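You operate a simulated robot arm through the tools that you are given. There is no shell and no other tool.

Carry out the task below with a simulated robot arm. There is one attempt and no reset: what you move stays moved.

JOB
Put things in order on the door side of the work table. At the end: the white swatch roll one (marked "1") stands where the yellow peg stood; the cream sachet (marked "CEDAR") is on the green tub (marked "BANDS"); the white spare bulb from the door side of the work table stands on top of the brown cedar block; the yellow peg stands where the cream sachet stood; whatever was shut is shut again. Leave all else as you found it, and nothing knocked over.

Only the result counts: the job must be done as asked and must still hold three seconds after the hand-in. Knocking over, shifting, dropping, spilling or breaking anything else fails it.

ROBOT AND FRAMES
A 7-joint arm with a two-finger gripper, fixed in place. Base frame: the origin is at the foot of the arm, x ahead of it, y to its left, z up; the work surface is at about z = 0. Units: m, degrees, N and s.
With the tool pointing down near the work surface it reaches from about 0.16 to 0.38 m from the base axis. Its first joint turns from -72.0 to 72.0 degrees. Payload 0.6 kg.
The tool frame sits at the grasp point between the pads (the TCP): z along the fingers, y along the line on which they close. The tips reach 0.022 m beyond it. The gripper opens to 0.092 m; its body begins 0.065 m behind the TCP.
Orientation is that of the tool frame in the base frame, as [roll, pitch, yaw] about the fixed x, y, z axes, in that order (R = Rz(yaw) Ry(pitch) Rx(roll)). With the fingers straight down and closing along the base's y, the tool's x points along the base's -x, its y along +y and its z along -z.

CONTROLS
- The arm moves only by the tool servo_tool. Its argument "commands" is a list of rows, each a list of 7 numbers: the turn, a rotation vector about the tool's x, y, z in rad, then the shift along the tool's x, y, z in m, then the opening in per cent of the stroke, from 0 (shut) to 100 (fully open). In form: [[wx, wy, wz, tx, ty, tz, grip], ...]. A call has 1 to 20 rows; each row shifts and turns the commanded pose from where the row before left it, along the tool's axes as they then stand. A row lasts 0.2 s, in which the tool goes at most 0.05 m and 8.6 degrees; a call with a longer step from one row to the next is refused whole, and so is a gripper value outside its range. Where a pose cannot be reached the arm comes as near as it can. A force on the tool above 40 N (or 10 N above the force at the start of the call, whichever is more), or a blocked arm, ends the call early, and 0.2 s more pass. Each finger travels about 0.0599 m/s and halts on what it meets, pressing with about 26 N; the grip force reading is that of the motor and also rises with nothing between the fingers. The clock runs only during rows and for 0.2 s after the last one: add rows that do not move to give the fingers time. The reply holds the time, the measured pose of the TCP, the force on the tool along the base axes, the opening and the grip force, in the units named above and with some noise, with the torque about the TCP (base axes, N m) and any sound that the robot's microphone picked up.
- Cameras (640 x 400 px; columns grow to the right, rows downward): "scene" is fixed at [0.055, -0.2664, 0.4156]; the picture's right is [0.81, -0.59, 0.00], its down [-0.27, -0.37, -0.89] and it looks along [0.52, 0.72, -0.46] (base axes); focal length 214 px, centre (320, 200). "wrist" rides on the gripper at [0.071, 0.019, -0.102] in the tool frame; the picture's right is [-0.26, 0.97, 0.00], its down [-0.75, -0.20, -0.62] and it looks along [-0.60, -0.16, 0.78] (tool axes); focal length 280 px, centre (320, 200). There is no depth. A picture from a camera that has moved, and an enlarged one, comes with that camera's place and axes in the base frame and with its lens.
- capture(camera): a new picture of that camera. The clock stands still meanwhile.
- enlarge(camera, box): a new picture of the part [left, top, right, bottom] of that camera's present view, enlarged. The clock stands still meanwhile.
- close_job(): hands the job in; it is judged then, once.

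Places have to be worked out from the pictures, the camera data and where the tool is seen. Open the gripper and draw the arm clear of the work before you hand the job in, unless the task says otherwise.

The tools are called after "Emit:" as name(argument=value, ...) on one line, values as JSON. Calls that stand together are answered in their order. servo_tool: Moves the arm, as the interface text tells. Its arguments: {"type":"object","properties":{"commands":{"type":"array"}},"required":["commands"]} The other tools are called the same way: capture (camera) takes a picture; enlarge (camera, box) takes an enlarged picture of a part of a camera's view; close_job () hands the job in.

At the start:

```text
time: 0.0
eef_pos: [0.1103, -0.1714, 0.3333]
tool_rot: [180.0, 0.0, 180.0]
wrist_force: [0.9, -0.5, 0.3]
ft_torque: [0.02, 0.01, 0.02]
width: 0.0919
grip_force: 0.0
```

scene: 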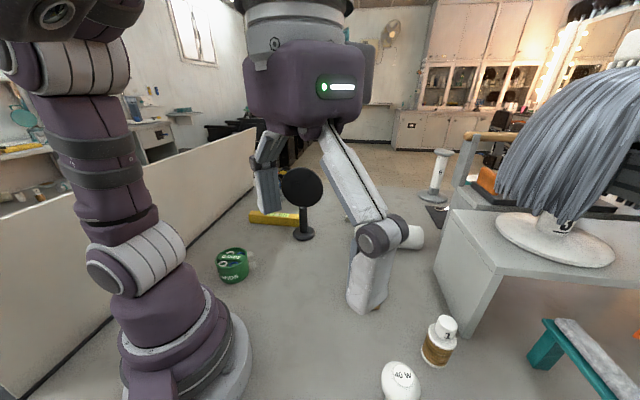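
wrist: 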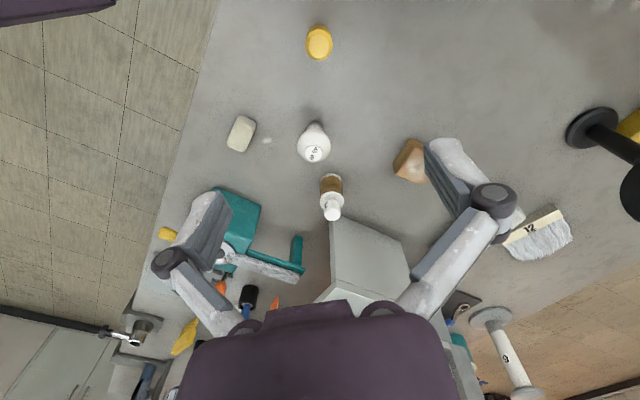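

I'll begin by looking closely at both camera views to identify the objects.

Emit:
enlarge(camera="wrist", box=[160, 0, 480, 200])

Emit:
enlarge(camera="wrist", box=[120, 180, 360, 400])

Emit:
enlarge(camera="wrist", box=[400, 80, 640, 400])

Emit:
enlarge(camera="scene", box=[320, 200, 640, 400])

Emit:
enlarge(camera="scene", box=[180, 120, 480, 320])

```text
2.00 times, centred on (320, 100) of wrist
camera zoom: at [0.0389, -0.1527, 0.4346], right [0.26, 0.97, 0.0], down [0.75, -0.2, 0.62], along [0.6, -0.16, -0.78], focal length 561 px, centre (320, 400)
```

zoom: 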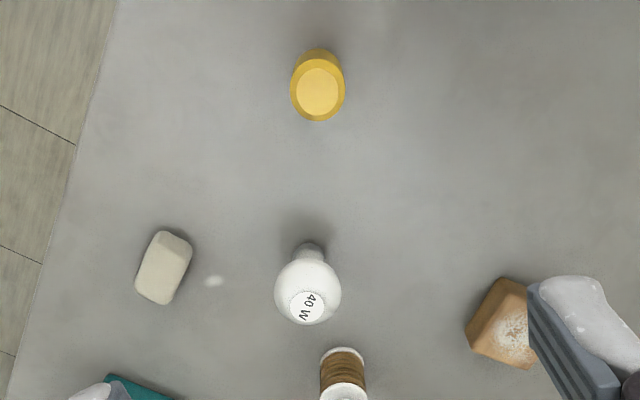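

```text
1.82 times, centred on (240, 290) of wrist
camera zoom: at [0.0389, -0.1527, 0.4346], right [0.26, 0.97, 0.0], down [0.75, -0.2, 0.62], along [0.6, -0.16, -0.78], focal length 510 px, centre (466, 36)
```

zoom: 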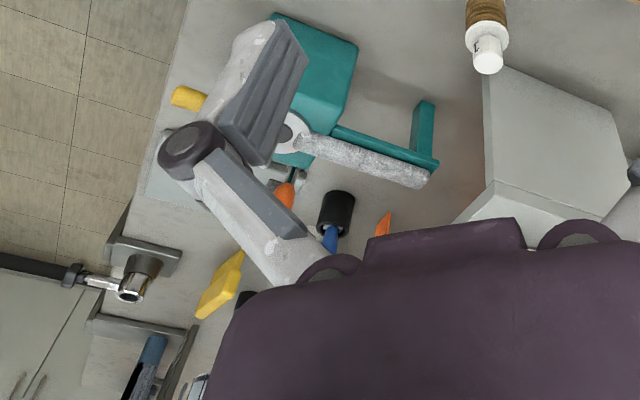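

```text
1.25 times, centred on (520, 240) of wrist
camera zoom: at [0.0389, -0.1527, 0.4346], right [0.26, 0.97, 0.0], down [0.75, -0.2, 0.62], along [0.6, -0.16, -0.78], focal length 350 px, centre (70, 150)
```

zoom: 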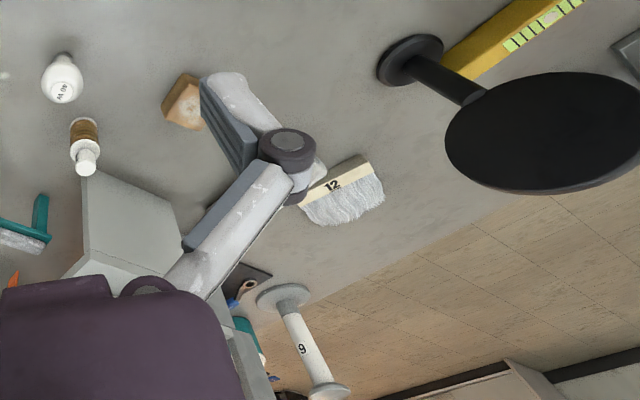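

```text
2.00 times, centred on (480, 300) of scene
camera zoom: at [0.055, -0.2664, 0.4156], right [0.81, -0.59, 0.0], down [-0.27, -0.37, -0.89], along [0.52, 0.72, -0.46], focal length 429 px, centre (0, 0)
```

zoom: 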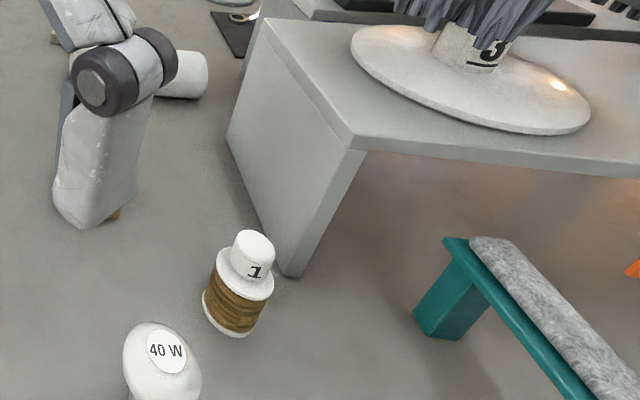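

```text
2.00 times, centred on (330, 220) of scene
camera zoom: at [0.055, -0.2664, 0.4156], right [0.81, -0.59, 0.0], down [-0.27, -0.37, -0.89], along [0.52, 0.72, -0.46], focal length 429 px, centre (300, 160)
```

zoom: 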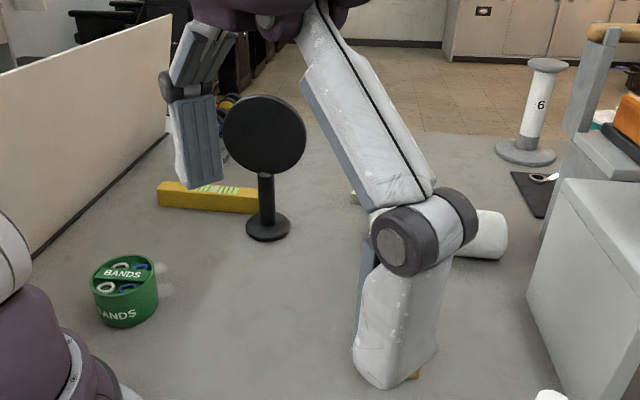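

The view shows: the "40 W" bulb, roll "1", the yellow peg, a cream pillow-like item and a brown block. The arm hides part of the scene, so I move it toward the middle at the same height to see everything else.

Emit:
servo_tool(commands=[[0, 0, 0, -0.008, 0.03, 0, 100], [0, 0, 0, -0.008, 0.03, 0, 100], [0, 0, 0, -0.008, 0.03, 0, 100], [0, 0, 0, -0.008, 0.03, 0, 100], [0, 0, 0, -0.008, 0.03, 0, 100], [0, 0, 0, -0.01, 0.02, 0, 100], [0, 0, 0, 0, 0, 0, 100]])

```text
time: 1.6
eef_pos: [0.1614, 0.0005, 0.3315]
tool_rot: [-180.0, 0.0, -179.9]
wrist_force: [0.1, -0.1, 0.6]
ft_torque: [-0.01, 0.02, -0.01]
width: 0.0922
grip_force: 0.0
```

The arm moved as commanded to (0.16, 0.0). Now I take pictures from both cameras.

Emit:
capture(camera="scene")

Emit:
capture(camera="wrist")

```text
taken
```

scene: 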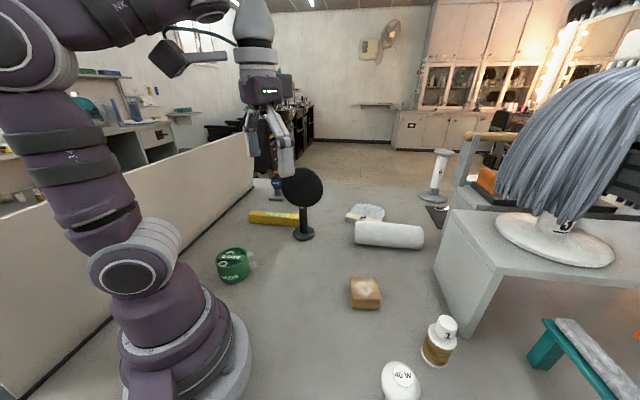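

```text
taken
camera wrist: at [0.0891, 0.0186, 0.4324], right [0.26, 0.97, 0.0], down [0.75, -0.2, 0.63], along [0.6, -0.16, -0.78], focal length 280 px, centre (320, 200)
```

wrist: 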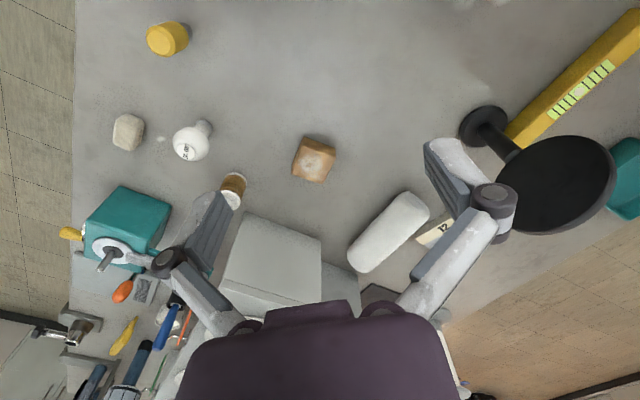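

The tub, cedar block and roll are all visible now. I zoom in on several areas of both views to read marks and look for a door or duplicates.

Emit:
enlarge(camera="scene", box=[180, 220, 300, 300])

Emit:
enlarge(camera="scene", box=[330, 260, 490, 400])

Emit:
enlarge(camera="wrist", box=[60, 90, 260, 230])

Emit:
enlarge(camera="scene", box=[230, 120, 470, 260])

Emit:
enlarge(camera="wrist", box=[0, 200, 240, 400])

```text
5.00 times, centred on (240, 260) of scene
camera zoom: at [0.055, -0.2664, 0.4156], right [0.81, -0.59, 0.0], down [-0.27, -0.37, -0.89], along [0.52, 0.72, -0.46], focal length 1072 px, centre (720, -100)
```

zoom: 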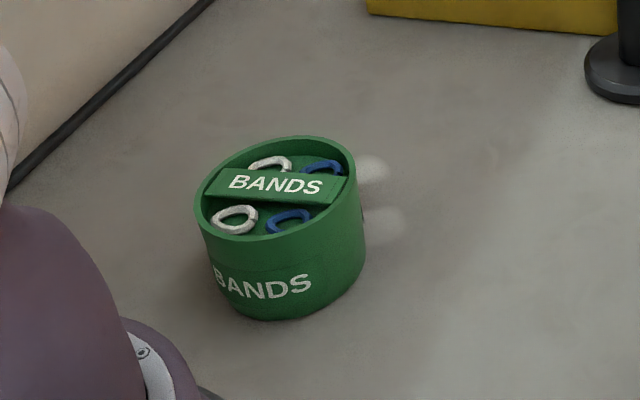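

```text
2.86 times, centred on (410, 330) of scene
camera zoom: at [0.055, -0.2664, 0.4156], right [0.81, -0.59, 0.0], down [-0.27, -0.37, -0.89], along [0.52, 0.72, -0.46], focal length 613 px, centre (63, -171)
```

zoom: 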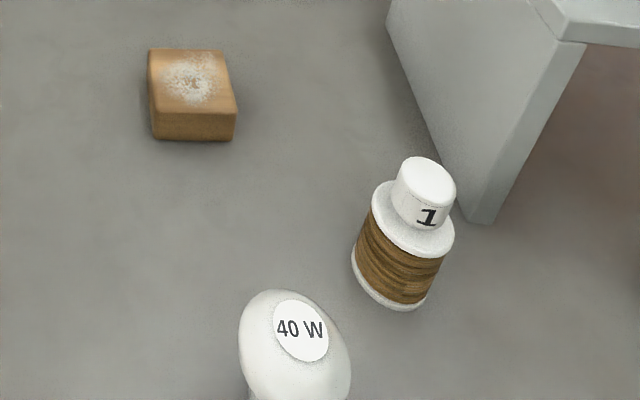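

```text
2.86 times, centred on (160, 160) of wrist
camera zoom: at [0.0891, 0.0186, 0.4324], right [0.26, 0.97, 0.0], down [0.75, -0.2, 0.63], along [0.6, -0.16, -0.78], focal length 801 px, centre (777, 314)
```

zoom: 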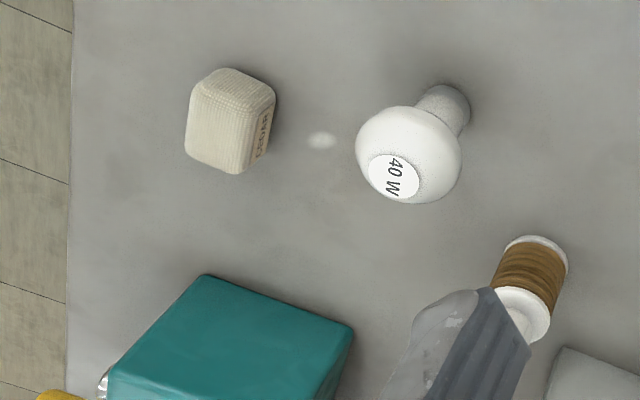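

```text
2.67 times, centred on (350, 190) of scene
camera zoom: at [0.055, -0.2664, 0.4156], right [0.81, -0.59, 0.0], down [-0.27, -0.37, -0.89], along [0.52, 0.72, -0.46], focal length 572 px, centre (240, 227)
```

zoom: 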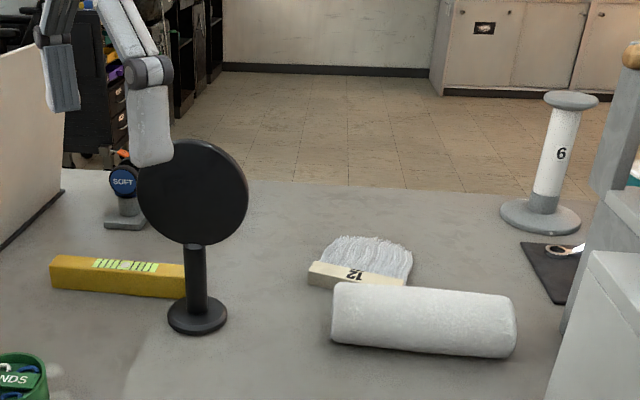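

```text
2.00 times, centred on (120, 300) of wrist
camera zoom: at [0.0891, 0.0186, 0.4324], right [0.26, 0.97, 0.0], down [0.75, -0.2, 0.63], along [0.6, -0.16, -0.78], focal length 561 px, centre (720, 0)
```

zoom: 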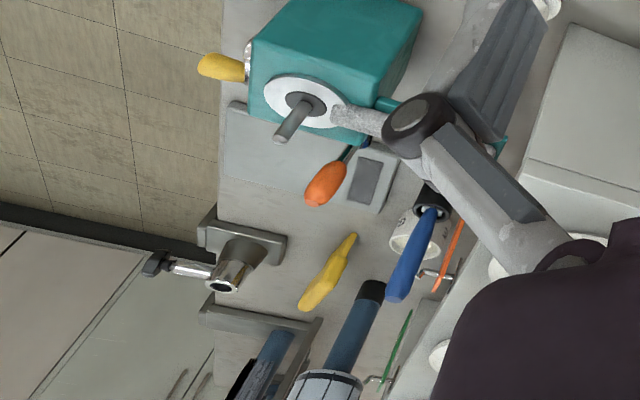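

The cream item reads "CEDAR"-like text, the tub has a crossbar over its open top. I move to the left side to view the tub from close to overhead.

Emit:
servo_tool(commands=[[0, 0, 0, 0.01, 0.03, 0, 100], [0, 0, 0, 0.01, 0.03, 0, 100], [0, 0, 0, 0.01, 0.03, 0, 100], [0, 0, 0, 0.01, 0.03, 0, 100], [0, 0, 0, 0.01, 0.03, 0, 100], [0, 0, 0, 0, 0.015, 0, 100], [0, 0, 0, 0, 0, 0, 100]])

Emit:
capture(camera="wrist")

Emit:
capture(camera="scene")

```text
time: 3.2
eef_pos: [0.1092, 0.1633, 0.3319]
tool_rot: [180.0, 0.0, -179.9]
wrist_force: [0.3, 0.2, -0.7]
ft_torque: [-0.02, 0.03, 0.0]
width: 0.0921
grip_force: 0.1
```

```text
taken
camera wrist: at [0.0389, 0.182, 0.434], right [0.26, 0.97, 0.0], down [0.75, -0.2, 0.63], along [0.6, -0.16, -0.78], focal length 280 px, centre (320, 200)
```

wrist: 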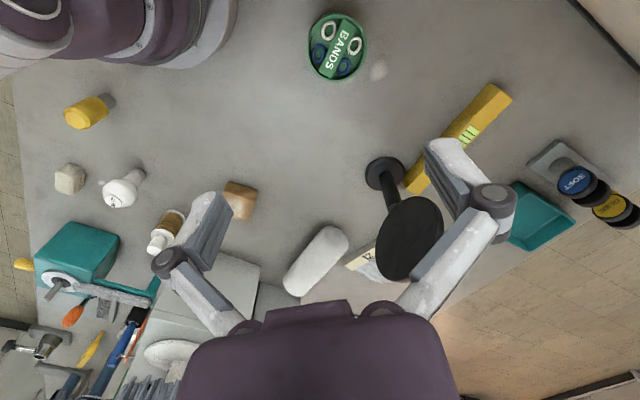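

```text
taken
```

scene: 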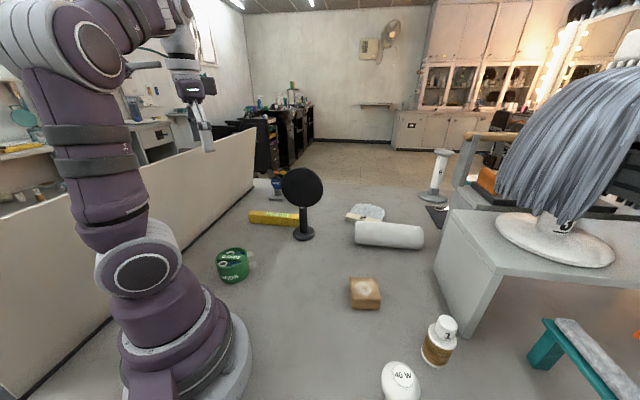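

I enlarge the tub, the peg, and the area with sachet/bulb/roll in this view.

Emit:
enlarge(camera="wrist", box=[290, 0, 390, 90])

Emit:
enlarge(camera="wrist", box=[40, 70, 280, 230])

Emit:
enlarge(camera="scene", box=[0, 60, 200, 200])

Emit:
enlarge(camera="wrist", box=[0, 200, 260, 400])

Emit:
enlarge(camera="wrist", box=[340, 60, 640, 290])

```text
4.44 times, centred on (340, 45) of wrist
camera zoom: at [0.0389, 0.182, 0.434], right [0.26, 0.97, 0.0], down [0.75, -0.2, 0.63], along [0.6, -0.16, -0.78], focal length 1246 px, centre (231, 889)
```

zoom: 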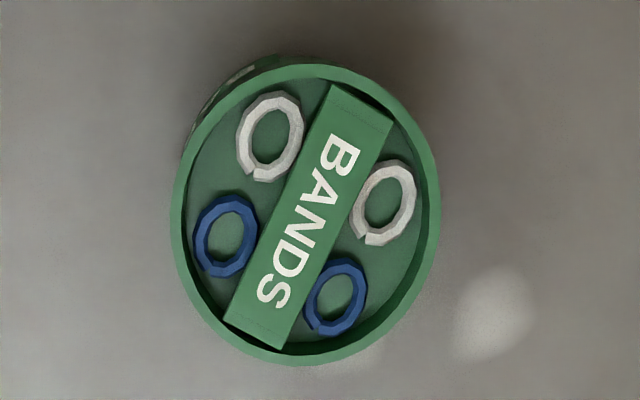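

```text
2.50 times, centred on (160, 150) of wrist
camera zoom: at [0.0389, 0.182, 0.434], right [0.26, 0.97, 0.0], down [0.75, -0.2, 0.63], along [0.6, -0.16, -0.78], focal length 701 px, centre (720, 325)
```

zoom: 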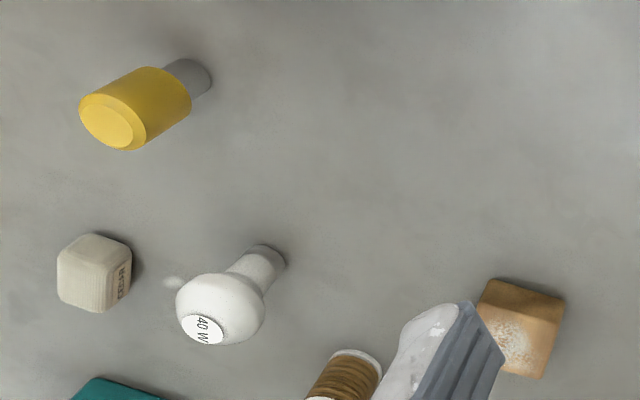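

```text
2.86 times, centred on (100, 130) of scene
camera zoom: at [0.055, -0.2664, 0.4156], right [0.81, -0.59, 0.0], down [-0.27, -0.37, -0.89], along [0.52, 0.72, -0.46], focal length 613 px, centre (949, 400)
```

zoom: 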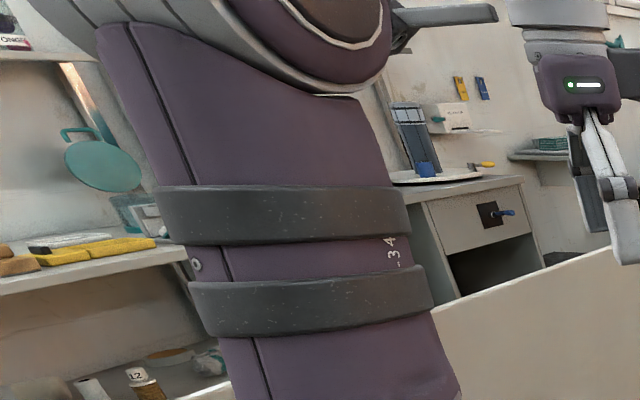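

```text
2.00 times, centred on (130, 300) of wrist
camera zoom: at [0.0389, 0.182, 0.434], right [0.26, 0.97, 0.0], down [0.75, -0.2, 0.63], along [0.6, -0.16, -0.78], focal length 561 px, centre (700, 0)
```

zoom: 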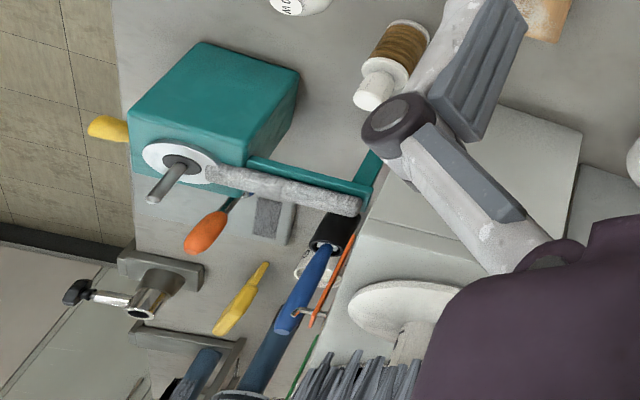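

```text
1.74 times, centred on (490, 175) of wrist
camera zoom: at [0.0389, 0.182, 0.434], right [0.26, 0.97, 0.0], down [0.75, -0.2, 0.63], along [0.6, -0.16, -0.78], focal length 488 px, centre (24, 244)
```

zoom: 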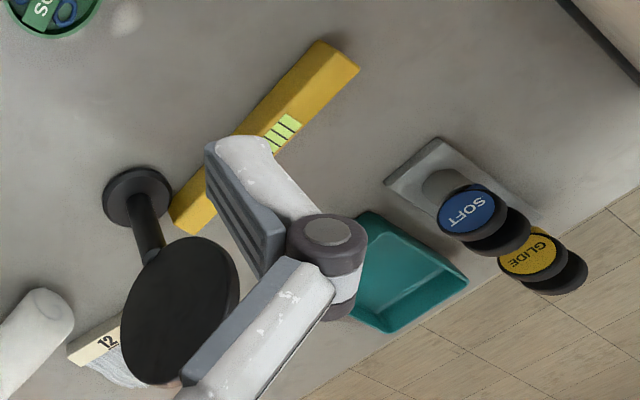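

I have estimates by triangulation: sachet ≈ (0.192, -0.320), peg ≈ (0.099, -0.170, height 0.076), bulb ≈ (0.224, -0.213), roll 1 ≈ (0.335, -0.212, height 0.093), block ≈ (0.31, -0.07), tub ≈ (0.111, 0.185, rim about 0.05). I go back toward the right side and turn the tool by -38° to look at the sachet up close.

Emit:
servo_tool(commands=[[0, 0, 0, -0.0102, -0.0326, 0, 100], [0, 0, 0, -0.0102, -0.0326, 0, 100], [0, 0, 0, -0.0102, -0.0326, 0, 100], [0, 0, 0, -0.0102, -0.0326, 0, 100], [0, 0, 0, -0.0102, -0.0326, 0, 100], [0, 0, 0, 0.0014, -0.0314, 0, 100], [0, 0, 0, 0.0014, -0.0314, 0, 100], [0, 0, 0, 0.0014, -0.0314, 0, 100], [0, 0, 0, 0.0014, -0.0314, 0, 100], [0, 0, 0, 0.0014, -0.0314, 0, 100], [0, 0, 0, 0.0014, -0.0314, 0, 100], [0, 0, 0, 0.0014, -0.0314, 0, 100], [0, 0, 0.1326, 0, 0, 0, 100], [0, 0, 0.1326, 0, 0, 0, 100], [0, 0, 0.1326, 0, 0, 0, 100], [0, 0, 0.1326, 0, 0, 0, 100], [0, 0, 0.1326, 0, 0, 0, 100], [0, 0, 0, 0, 0, 0, 100]])

Emit:
capture(camera="wrist")

Emit:
capture(camera="scene")

```text
time: 6.4
eef_pos: [0.1514, -0.2187, 0.3322]
tool_rot: [-179.7, 0.1, 161.3]
wrist_force: [-14.5, -22.5, -14.1]
ft_torque: [2.43, -2.68, 2.19]
width: 0.0919
grip_force: 0.1
stopped in row 15: the force on the tool passed its limit at 122 N (the readings are from after the stop); the commanded pose is now the measured one
```

```text
taken
camera wrist: at [0.0897, -0.178, 0.4333], right [0.56, 0.83, 0.0], down [0.65, -0.43, 0.63], along [0.52, -0.35, -0.78], focal length 280 px, centre (320, 200)
```

wrist: 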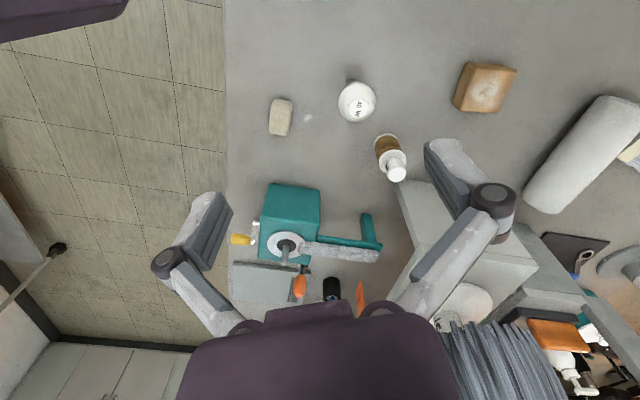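

```text
taken
```

scene: 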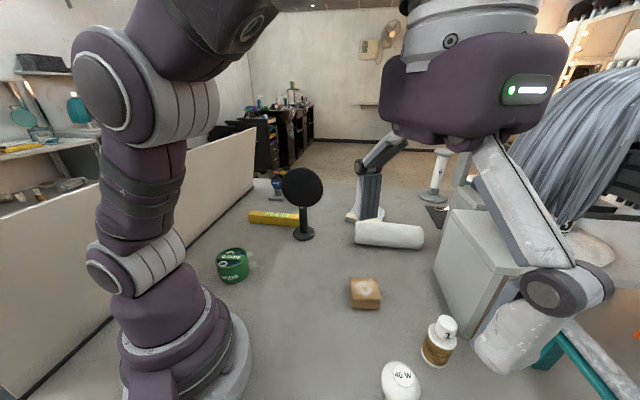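

The call stopped on contact at the wrist-camera body (at about (0.1, -0.15, 0.46), pushed toward -x,-y), which looks like contact with one of the arm's own links; nothing on the table seems to have moved. I turn back by about 10° and check that the force clears.

Emit:
servo_tool(commands=[[0, 0, -0.06, 0, 0, 0, 100], [0, 0, -0.06, 0, 0, 0, 100], [0, 0, -0.06, 0, 0, 0, 100], [0, 0, 0, 0, 0, 0, 100]])

Emit:
capture(camera="scene")

Emit:
capture(camera="wrist")

```text
time: 7.4
eef_pos: [0.1517, -0.2203, 0.3309]
tool_rot: [-179.8, 0.0, 171.4]
wrist_force: [-0.5, 0.5, 0.6]
ft_torque: [-0.01, 0.0, 0.01]
width: 0.092
grip_force: 0.1
```

```text
taken
```

scene: 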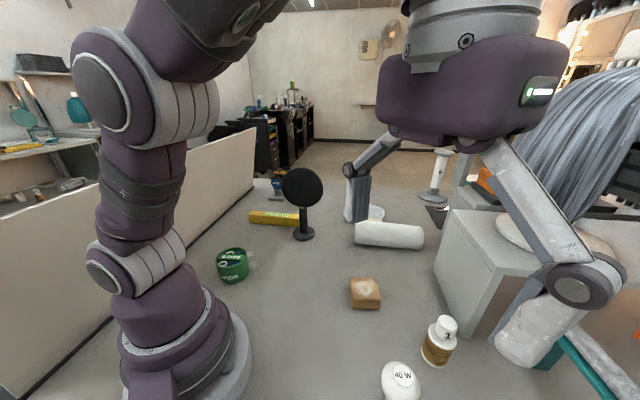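

```text
taken
camera wrist: at [0.0836, -0.19, 0.433], right [0.4, 0.91, 0.0], down [0.71, -0.31, 0.63], along [0.57, -0.26, -0.78], focal length 280 px, centre (320, 200)
```

wrist: 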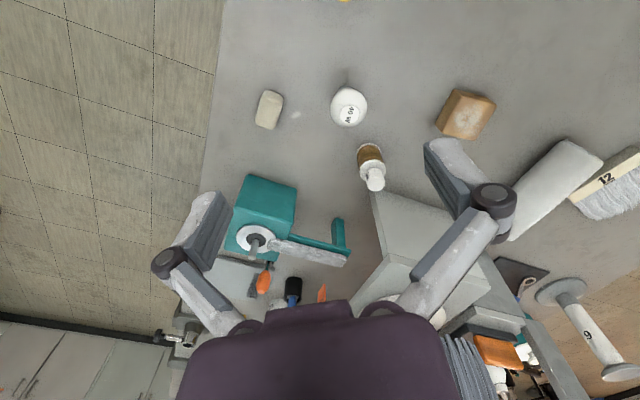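

The force is back to zero and nothing on the table has changed. It was the wrist camera touching the arm's own forearm at this height. I zoom on the sachet, bulb and roll from here for better measurements.

Emit:
enlarge(camera="wrist", box=[230, 70, 330, 140])

Emit:
enlarge(camera="wrist", box=[310, 70, 510, 200])

```text
5.71 times, centred on (280, 105) of wrist
camera zoom: at [0.0836, -0.19, 0.433], right [0.4, 0.91, 0.0], down [0.71, -0.31, 0.63], along [0.57, -0.26, -0.78], focal length 1602 px, centre (549, 743)
```

zoom: 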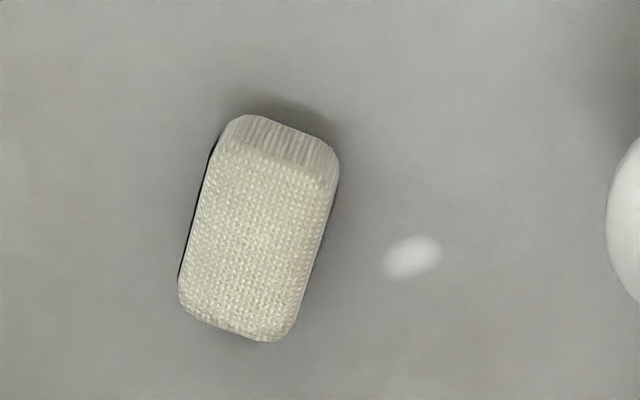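

```text
3.08 times, centred on (410, 135) of wrist
camera zoom: at [0.0836, -0.19, 0.433], right [0.4, 0.91, 0.0], down [0.71, -0.31, 0.63], along [0.57, -0.26, -0.78], focal length 863 px, centre (43, 400)
```

zoom: 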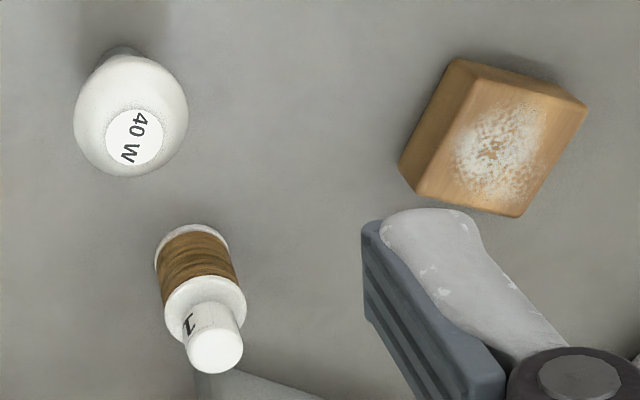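

From this view the sachet is at about (0.197, -0.324), about 0.032 × 0.050 with its short axis near 46° in the base frame. I lower to z ≈ 0.20, where the forearm should be farther from the camera, and move outward before turning.

Emit:
servo_tool(commands=[[0, 0, 0, 0, 0, 0.033, 100], [0, 0, 0, 0, 0, 0.033, 100], [0, 0, 0, 0, 0, 0.033, 100], [0, 0, 0, 0, 0, 0.03, 100], [0, 0, 0, -0.007, -0.0175, 0, 100], [0, 0, 0, -0.007, -0.0175, 0, 100], [0, 0, 0, -0.007, -0.0175, 0, 100], [0, 0, 0, 0, 0, 0, 100]])

Emit:
capture(camera="scene")

```text
time: 9.2
eef_pos: [0.1632, -0.2743, 0.2023]
tool_rot: [-179.8, 0.0, 171.3]
wrist_force: [-0.1, -0.5, 0.3]
ft_torque: [0.01, 0.0, 0.03]
width: 0.0919
grip_force: 0.0
```

```text
taken
```

scene: 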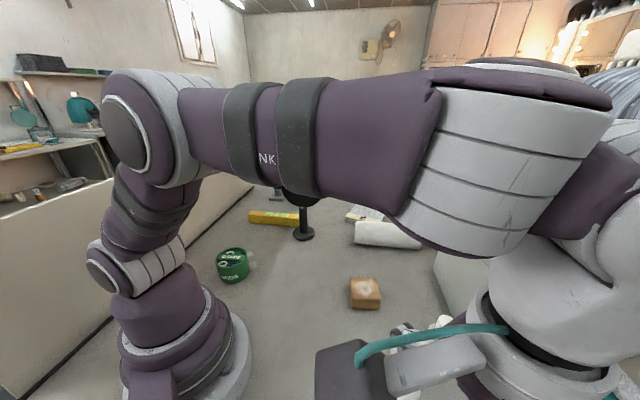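

The forearm is now well above the camera mount. I turn toward yaw ≈ 136° in small steps.

Emit:
servo_tool(commands=[[0, 0, 0.08, 0, 0, 0, 100], [0, 0, 0.08, 0, 0, 0, 100], [0, 0, 0.08, 0, 0, 0, 100], [0, 0, 0.08, 0, 0, 0, 100], [0, 0, 0.08, 0, 0, 0, 100], [0, 0, 0.08, 0, 0, 0, 100], [0, 0, 0.08, 0, 0, 0, 100], [0, 0, 0.05, 0, 0, 0, 100], [0, 0, 0, 0, 0, 0, 100]])

Emit:
capture(camera="wrist")

Emit:
capture(camera="scene")

```text
time: 11.2
eef_pos: [0.1623, -0.2746, 0.2029]
tool_rot: [-179.8, 0.1, 136.4]
wrist_force: [-0.4, 0.0, 0.2]
ft_torque: [0.01, -0.03, 0.01]
width: 0.0922
grip_force: 0.1
```

```text
taken
camera wrist: at [0.125, -0.2113, 0.3044], right [0.86, 0.52, 0.0], down [0.4, -0.67, 0.63], along [0.32, -0.54, -0.78], focal length 280 px, centre (320, 200)
```

wrist: 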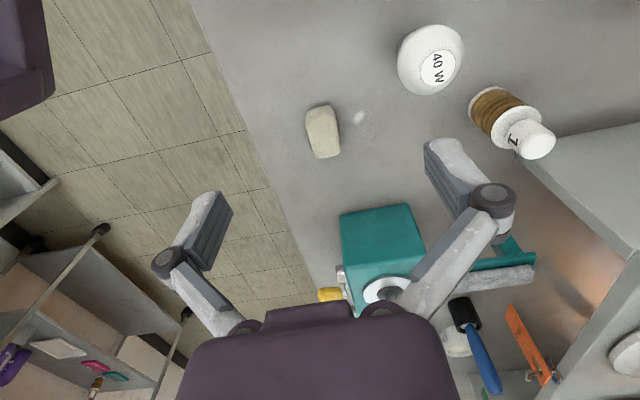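

```text
taken
```

scene: 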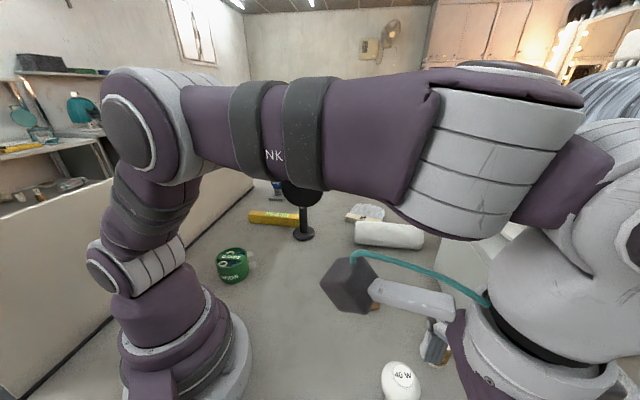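

The turn went clean. The sachet is clearly in view near (322, 131); I enlarge it for the final measurement.

Emit:
enlarge(camera="wrist", box=[280, 90, 370, 170])

Emit:
enlarge(camera="wrist", box=[380, 10, 580, 170])

```text
5.00 times, centred on (325, 130) of wrist
camera zoom: at [0.125, -0.2113, 0.3044], right [0.86, 0.52, 0.0], down [0.4, -0.67, 0.63], along [0.32, -0.54, -0.78], focal length 1402 px, centre (295, 550)
```

zoom: 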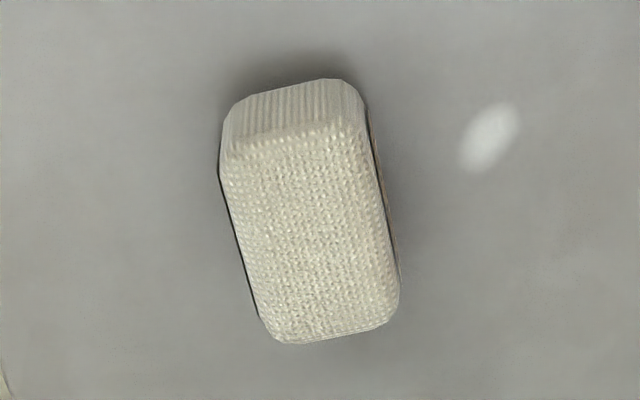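

```text
2.50 times, centred on (480, 90) of wrist
camera zoom: at [0.125, -0.2113, 0.3044], right [0.86, 0.52, 0.0], down [0.4, -0.67, 0.63], along [0.32, -0.54, -0.78], focal length 701 px, centre (-80, 475)
```

zoom: 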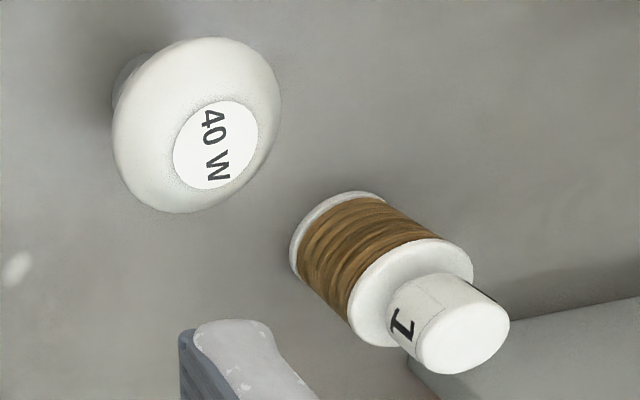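

The refined sachet centre is (0.200, -0.327), short axis about 44.5°, top about z = 0.024. I fine-turn to yaw ≈ 134.5° and move above it at z ≈ 0.09, aiming slightly inward of centre because it sits at the reach limit.

Emit:
servo_tool(commands=[[0, 0, 0.033, 0, 0, 0, 100], [0, 0, 0, -0.0198, -0.0033, 0.02, 100], [0, 0, 0, -0.0198, -0.0033, 0.02, 100], [0, 0, 0, -0.0199, -0.0032, 0.02, 100], [0, 0, 0, 0, 0, 0.025, 100], [0, 0, 0, 0, 0, 0.025, 100], [0, 0, 0, 0, 0, 0, 100], [0, 0, 0, 0, 0, 0, 100]])

Emit:
capture(camera="wrist")

```text
time: 13.0
eef_pos: [0.1965, -0.3206, 0.0918]
tool_rot: [-179.8, 0.0, 134.5]
wrist_force: [0.0, 0.5, 0.0]
ft_torque: [0.02, -0.01, 0.0]
width: 0.0916
grip_force: 0.0
out of reach, approached as far as the arm can: row 4
```

```text
taken
camera wrist: at [0.1607, -0.2566, 0.194], right [0.87, 0.49, 0.0], down [0.38, -0.68, 0.63], along [0.31, -0.55, -0.78], focal length 280 px, centre (320, 200)
```

wrist: 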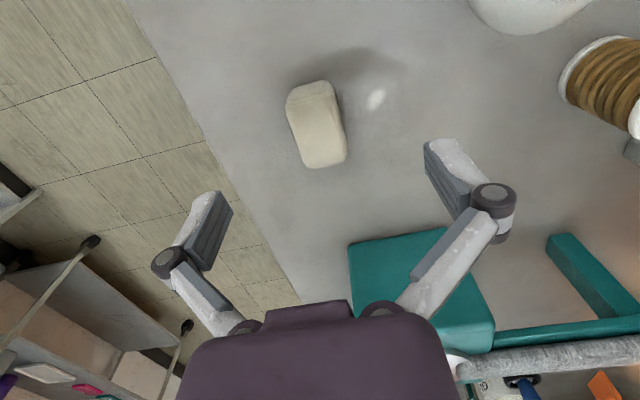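

The TCP is at (0.1965, -0.3206), about 5 mm inward of the sachet centre along its long axis, which is a fine grip. I descend to z ≈ 0.027 with a small sideways correction.

Emit:
servo_tool(commands=[[0, 0, 0, 0, -0.002, 0.015, 100], [0, 0, 0, 0, 0, 0.015, 100], [0, 0, 0, 0, 0, 0.015, 100], [0, 0, 0, 0, 0, 0.012, 100], [0, 0, 0, 0, 0, 0.007, 100], [0, 0, 0, 0, 0, 0, 100], [0, 0, 0, 0, 0, 0, 100]])

Emit:
capture(camera="wrist")

```text
time: 14.6
eef_pos: [0.1947, -0.3217, 0.0285]
tool_rot: [-179.9, 0.1, 134.4]
wrist_force: [0.2, -0.7, 0.8]
ft_torque: [-0.03, 0.03, -0.01]
width: 0.092
grip_force: 0.0
```

```text
taken
camera wrist: at [0.1595, -0.2588, 0.1293], right [0.87, 0.49, 0.0], down [0.38, -0.68, 0.63], along [0.31, -0.55, -0.78], focal length 280 px, centre (320, 200)
```

wrist: 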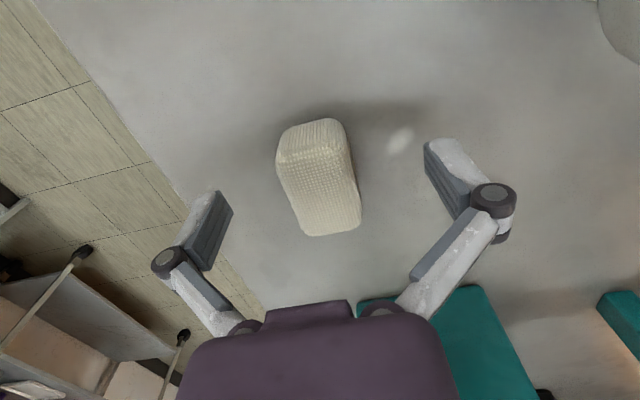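

The sachet lies centred between the fingers. I close on it and hold.

Emit:
servo_tool(commands=[[0, 0, 0, 0, 0, 0, 60], [0, 0, 0, 0, 0, 0, 20], [0, 0, 0, 0, 0, 0, 15], [0, 0, 0, 0, 0, 0, 15], [0, 0, 0, 0, 0, 0, 15], [0, 0, 0, 0, 0, 0, 15]])

```text
time: 16.0
eef_pos: [0.1971, -0.3241, 0.0275]
tool_rot: [-179.8, 0.1, 134.4]
wrist_force: [-0.4, 0.1, 2.0]
ft_torque: [0.02, -0.01, 0.02]
width: 0.0309
grip_force: 26.2
```

Grip holds at a width of 31 mm with 26 N. I lift it straight up, then bring it inward to a radius of about 0.30 at z ≈ 0.21.

Emit:
servo_tool(commands=[[0, 0, 0, 0, 0, -0.02, 15], [0, 0, 0, 0, 0, -0.03, 15], [0, 0, 0, 0.0195, 0.0045, -0.03, 15], [0, 0, 0, 0.0195, 0.0045, -0.03, 15], [0, 0, 0, 0.0195, 0.0045, -0.03, 15], [0, 0, 0, 0.0195, 0.0045, -0.03, 15], [0, 0, 0, 0, 0, 0, 15]])

Emit:
capture(camera="wrist")

```text
time: 17.6
eef_pos: [0.1518, -0.2528, 0.1999]
tool_rot: [-179.8, 0.1, 134.5]
wrist_force: [-0.4, 0.4, -0.4]
ft_torque: [-0.02, 0.01, -0.01]
width: 0.0308
grip_force: 26.3
```

```text
taken
camera wrist: at [0.1163, -0.1902, 0.3005], right [0.87, 0.49, 0.0], down [0.38, -0.68, 0.63], along [0.31, -0.55, -0.78], focal length 280 px, centre (320, 200)
```

wrist: 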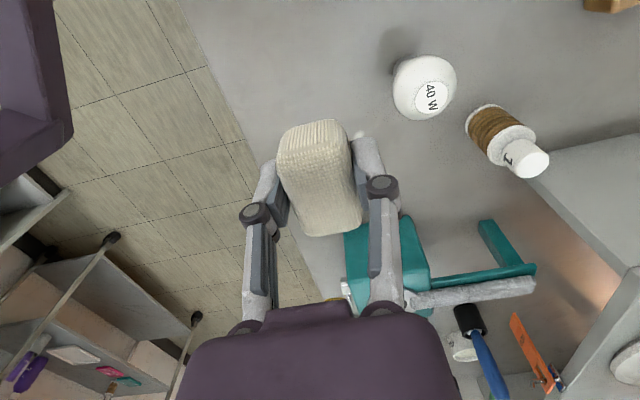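

The sachet is held firmly. I begin swinging around the base axis with matched rotation, three rows first to verify the motion.

Emit:
servo_tool(commands=[[0, 0, -0.1396, -0.0068, 0.0406, 0, 15], [0, 0, -0.1396, -0.0068, 0.0406, 0, 15], [0, 0, -0.1396, -0.0068, 0.0406, 0, 15], [0, 0, 0, 0, 0, 0, 15]])

```text
time: 18.6
eef_pos: [0.2437, -0.1694, 0.1988]
tool_rot: [-179.8, 0.1, 158.7]
wrist_force: [-0.7, -0.1, -1.1]
ft_torque: [0.01, 0.0, 0.03]
width: 0.0307
grip_force: 25.7
```

The swing follows the circle exactly. I continue, bringing the radius in to about 0.21 to keep well away from the mirror.

Emit:
servo_tool(commands=[[0, 0, -0.1396, 0.0099, 0.0436, 0, 15], [0, 0, -0.1396, 0.0102, 0.0414, 0, 15], [0, 0, -0.1396, 0.0106, 0.039, 0, 15], [0, 0, -0.1396, 0.011, 0.0366, 0, 15], [0, 0, -0.1396, 0.0114, 0.0344, 0, 15], [0, 0, -0.1396, -0.0049, 0.0292, 0, 15], [0, 0, -0.1396, -0.0049, 0.0292, 0, 15], [0, 0, -0.1396, -0.0049, 0.0292, 0, 15], [0, 0, 0, 0, 0, 0, 15]])

Emit:
capture(camera="scene")

Emit:
capture(camera="wrist")

```text
time: 20.6
eef_pos: [0.185, 0.1069, 0.1955]
tool_rot: [-179.9, -0.3, -137.4]
wrist_force: [-0.1, 0.1, -0.1]
ft_torque: [-0.03, -0.02, -0.03]
width: 0.0311
grip_force: 26.3
```

```text
taken
```

scene: 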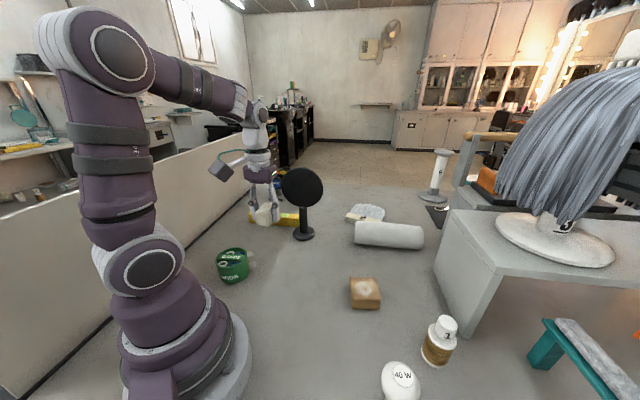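

```text
taken
camera wrist: at [0.1202, 0.0738, 0.2972], right [-0.46, 0.89, 0.0], down [0.69, 0.36, 0.62], along [0.55, 0.29, -0.78], focal length 280 px, centre (320, 200)
```

wrist: 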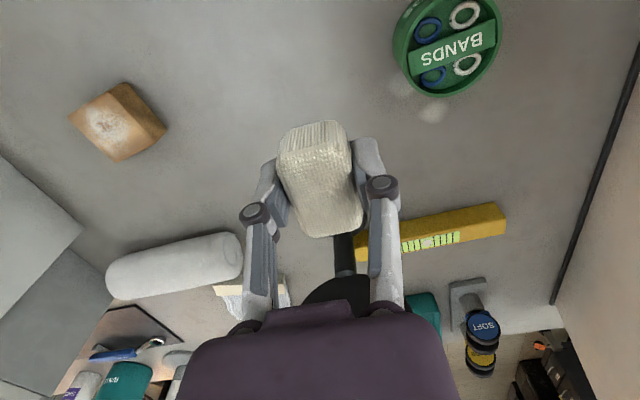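

The sachet is at (0.185, 0.107, 0.196). I move over the tub at about (0.111, 0.185), turn to line the tool's closing axis up with the tub's bar, and lower to z ≈ 0.15.

Emit:
servo_tool(commands=[[0, 0, 0, 0.0006, 0.0358, 0, 15], [0, 0, 0, 0.0006, 0.0358, 0, 15], [0, 0, 0, 0.0005, 0.0359, 0, 15], [0, 0, -0.138, 0, 0, 0, 15], [0, 0, 0, 0, 0, 0.02, 15], [0, 0, 0, 0, 0, 0.02, 15], [0, 0, 0, 0, 0, 0, 15], [0, 0, 0, 0, 0, 0, 15]])

Emit:
capture(camera="wrist")

Emit:
enlarge(camera="scene", box=[180, 190, 300, 300])

```text
time: 22.4
eef_pos: [0.1128, 0.1869, 0.1574]
tool_rot: [-179.9, -0.3, -129.6]
wrist_force: [-0.1, 0.6, 0.1]
ft_torque: [-0.01, 0.02, -0.03]
width: 0.0307
grip_force: 25.6
```

```text
taken
camera wrist: at [0.0533, 0.1434, 0.2585], right [-0.58, 0.82, 0.0], down [0.64, 0.45, 0.62], along [0.51, 0.36, -0.78], focal length 280 px, centre (320, 200)
```

wrist: 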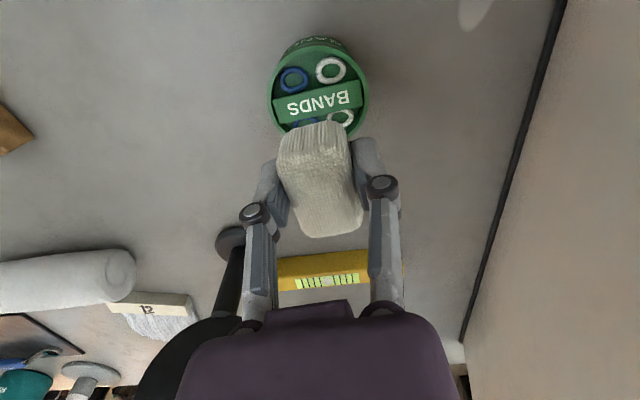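

```text
3.64 times, centred on (240, 245) of scene
camera zoom: at [0.055, -0.2664, 0.4156], right [0.81, -0.59, 0.0], down [-0.27, -0.37, -0.89], along [0.52, 0.72, -0.46], focal length 780 px, centre (611, 36)
```

zoom: 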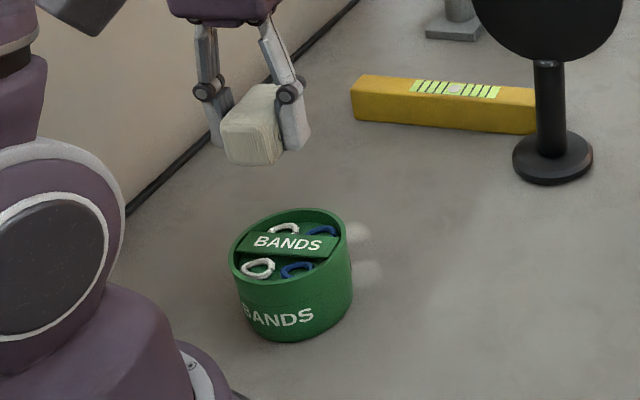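

The tub's bar is centred below the tool to within about 2 mm. I lower to just above contact.

Emit:
servo_tool(commands=[[0, 0, 0, 0, 0, 0.02, 15], [0, 0, 0, 0, 0, 0.02, 15], [0, 0, 0, 0, 0, 0.02, 15], [0, 0, 0, 0, 0, 0.01, 15], [0, 0, 0, 0, 0, 0, 15]])

Emit:
enlarge(camera="scene", box=[180, 190, 300, 300])

```text
time: 23.6
eef_pos: [0.1128, 0.1864, 0.0874]
tool_rot: [180.0, -0.2, -129.6]
wrist_force: [-0.2, -0.3, 0.8]
ft_torque: [-0.04, 0.0, 0.01]
width: 0.0307
grip_force: 25.3
```

```text
3.64 times, centred on (240, 245) of scene
camera zoom: at [0.055, -0.2664, 0.4156], right [0.81, -0.59, 0.0], down [-0.27, -0.37, -0.89], along [0.52, 0.72, -0.46], focal length 780 px, centre (611, 36)
```

zoom: 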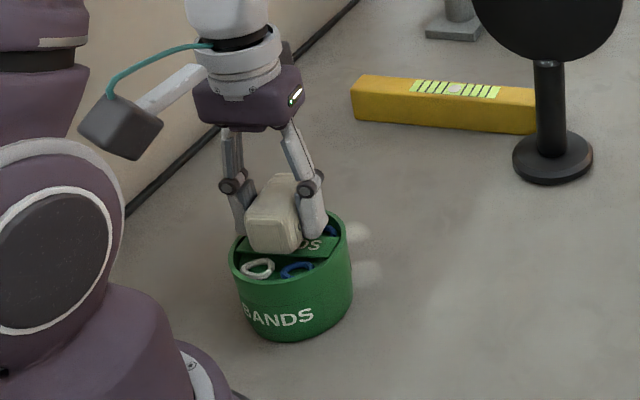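

No contact yet at z = 0.0874. I lower in 2 mm steps while watching the force.

Emit:
servo_tool(commands=[[0, 0, 0, 0, 0, 0.002, 15], [0, 0, 0, 0, 0, 0.002, 15], [0, 0, 0, 0, 0, 0, 15]])

Emit:
servo_tool(commands=[[0, 0, 0, 0, 0, 0.002, 15], [0, 0, 0, 0, 0, 0, 15]])

Emit:
servo_tool(commands=[[0, 0, 0, 0, 0, 0.002, 15], [0, 0, 0, 0, 0, 0, 15]])

```text
time: 24.4
eef_pos: [0.112, 0.1872, 0.083]
tool_rot: [-179.9, -0.1, -129.6]
wrist_force: [0.8, -0.2, 21.2]
ft_torque: [0.09, -0.11, -0.02]
width: 0.0309
grip_force: 25.7
```

```text
time: 25.0
eef_pos: [0.1118, 0.1868, 0.0817]
tool_rot: [180.0, -0.2, -129.5]
wrist_force: [-1.2, 3.3, 22.4]
ft_torque: [0.11, -0.01, 0.0]
width: 0.0308
grip_force: 26.3
```

```text
time: 25.6
eef_pos: [0.1125, 0.1867, 0.0791]
tool_rot: [-179.9, -0.2, -129.6]
wrist_force: [-1.5, 0.6, 21.0]
ft_torque: [0.0, 0.02, -0.04]
width: 0.0312
grip_force: 26.4
```

Contact is steady at about 21 N with the sachet resting on the tub's bar. I open just a little, then rise straight up.

Emit:
servo_tool(commands=[[0, 0, 0, 0, 0, 0, 40], [0, 0, 0, 0, 0, 0, 46], [0, 0, 0, 0, 0, -0.004, 50], [0, 0, 0, 0, 0, -0.02, 55], [0, 0, 0, 0, 0, -0.03, 60], [0, 0, 0, 0, 0, -0.03, 60], [0, 0, 0, 0, 0, 0, 60]])

Emit:
enlarge(camera="scene", box=[180, 190, 300, 300])

Emit:
capture(camera="wrist")

```text
time: 27.2
eef_pos: [0.1127, 0.1887, 0.163]
tool_rot: [-179.9, -0.2, -129.7]
wrist_force: [0.2, 0.3, 0.7]
ft_torque: [-0.02, 0.03, -0.02]
width: 0.0553
grip_force: 0.1
```

```text
3.64 times, centred on (240, 245) of scene
camera zoom: at [0.055, -0.2664, 0.4156], right [0.81, -0.59, 0.0], down [-0.27, -0.37, -0.89], along [0.52, 0.72, -0.46], focal length 780 px, centre (611, 36)
```

zoom: 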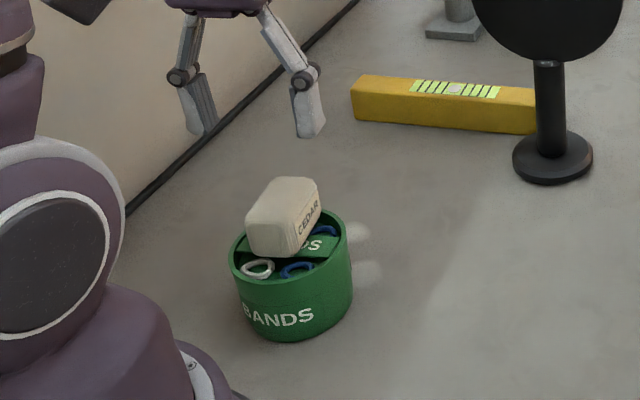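

```text
taken
camera wrist: at [0.0523, 0.1444, 0.2642], right [-0.58, 0.82, 0.0], down [0.64, 0.45, 0.62], along [0.51, 0.36, -0.78], focal length 280 px, centre (320, 200)
```

wrist: 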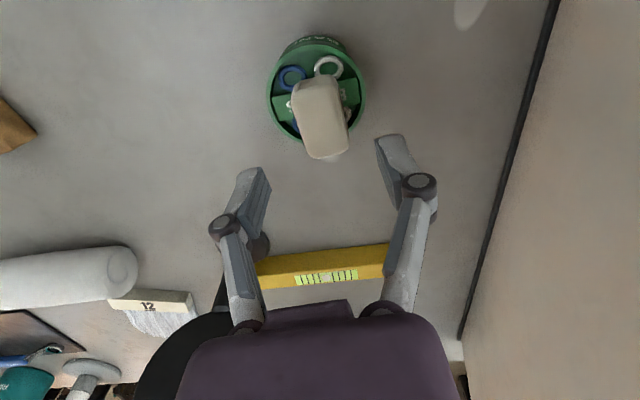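

The sachet rests on the tub. I zoom in to verify that it is stable and level.

Emit:
enlarge(camera="scene", box=[205, 235, 265, 290])

Emit:
enlarge(camera="wrist", box=[250, 20, 390, 170])

```text
7.27 times, centred on (235, 262) of scene
camera zoom: at [0.055, -0.2664, 0.4156], right [0.81, -0.59, 0.0], down [-0.27, -0.37, -0.89], along [0.52, 0.72, -0.46], focal length 1560 px, centre (938, -254)
```

zoom: 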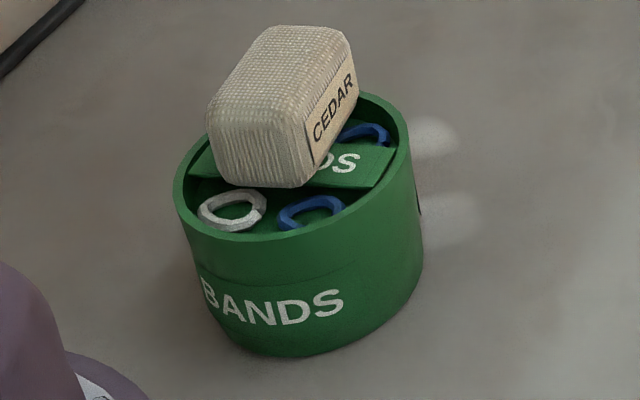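

```text
2.67 times, centred on (320, 95) of wrist
camera zoom: at [0.0523, 0.1444, 0.2642], right [-0.58, 0.82, 0.0], down [0.64, 0.45, 0.62], along [0.51, 0.36, -0.78], focal length 748 px, centre (320, 480)
```

zoom: 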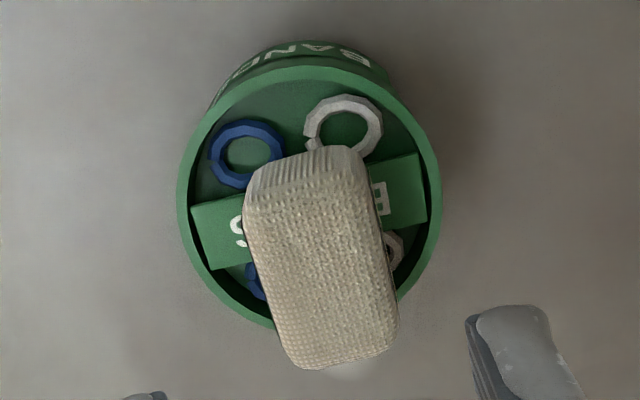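

The sachet rests stably on the tub's bar. Now I rise a bit and swing back at radius 0.22 to above the yellow peg, turning to yaw 180.

Emit:
servo_tool(commands=[[0, 0, 0, 0, 0, -0.02, 60], [0, 0, 0, 0, 0, -0.02, 80], [0, 0, 0.05852, -0.00255, -0.02963, 0, 100], [0, 0, 0.05852, -0.00027, -0.02974, 0, 100], [0, 0, 0.05852, 0.00201, -0.02967, 0, 100], [0, 0, 0.05852, 0.00428, -0.02943, 0, 100], [0, 0, 0.05852, 0.00652, -0.02902, 0, 100], [0, 0, 0.05852, 0.00873, -0.02843, 0, 100], [0, 0, 0.05852, 0.01088, -0.02768, 0, 100], [0, 0, 0.05852, 0.01297, -0.02676, 0, 100], [0, 0, 0.05852, 0.01498, -0.02569, 0, 100], [0, 0, 0.05852, 0.01691, -0.02446, 0, 100], [0, 0, 0.05852, 0.01873, -0.0231, 0, 100], [0, 0, 0.05852, 0.02045, -0.02159, 0, 100], [0, 0, 0.05852, 0.02205, -0.01996, 0, 100], [0, 0, 0.05852, 0.02351, -0.01821, 0, 100], [0, 0, 0.05852, 0.02484, -0.01636, 0, 100], [0, 0, 0, 0, 0, 0, 100]])

Emit:
capture(camera="wrist")

Emit:
capture(camera="scene")

```text
time: 31.0
eef_pos: [0.1198, -0.1888, 0.2034]
tool_rot: [-179.8, -0.1, -179.8]
wrist_force: [-0.2, -0.7, -0.1]
ft_torque: [-0.03, -0.01, 0.0]
width: 0.092
grip_force: 0.1
```

```text
taken
camera wrist: at [0.0483, -0.1693, 0.3063], right [0.26, 0.97, 0.0], down [0.75, -0.2, 0.62], along [0.6, -0.16, -0.78], focal length 280 px, centre (320, 200)
```

wrist: 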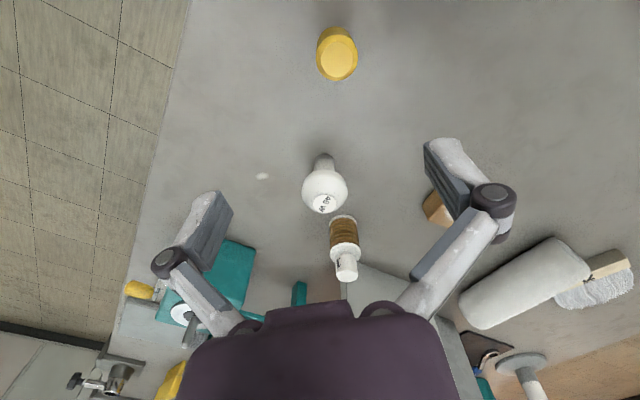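

```text
taken
```

scene: 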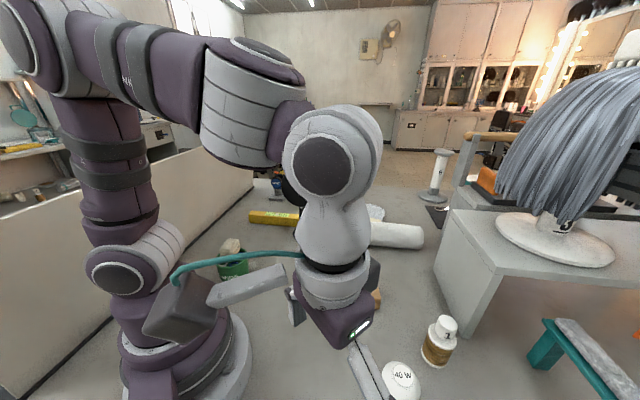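

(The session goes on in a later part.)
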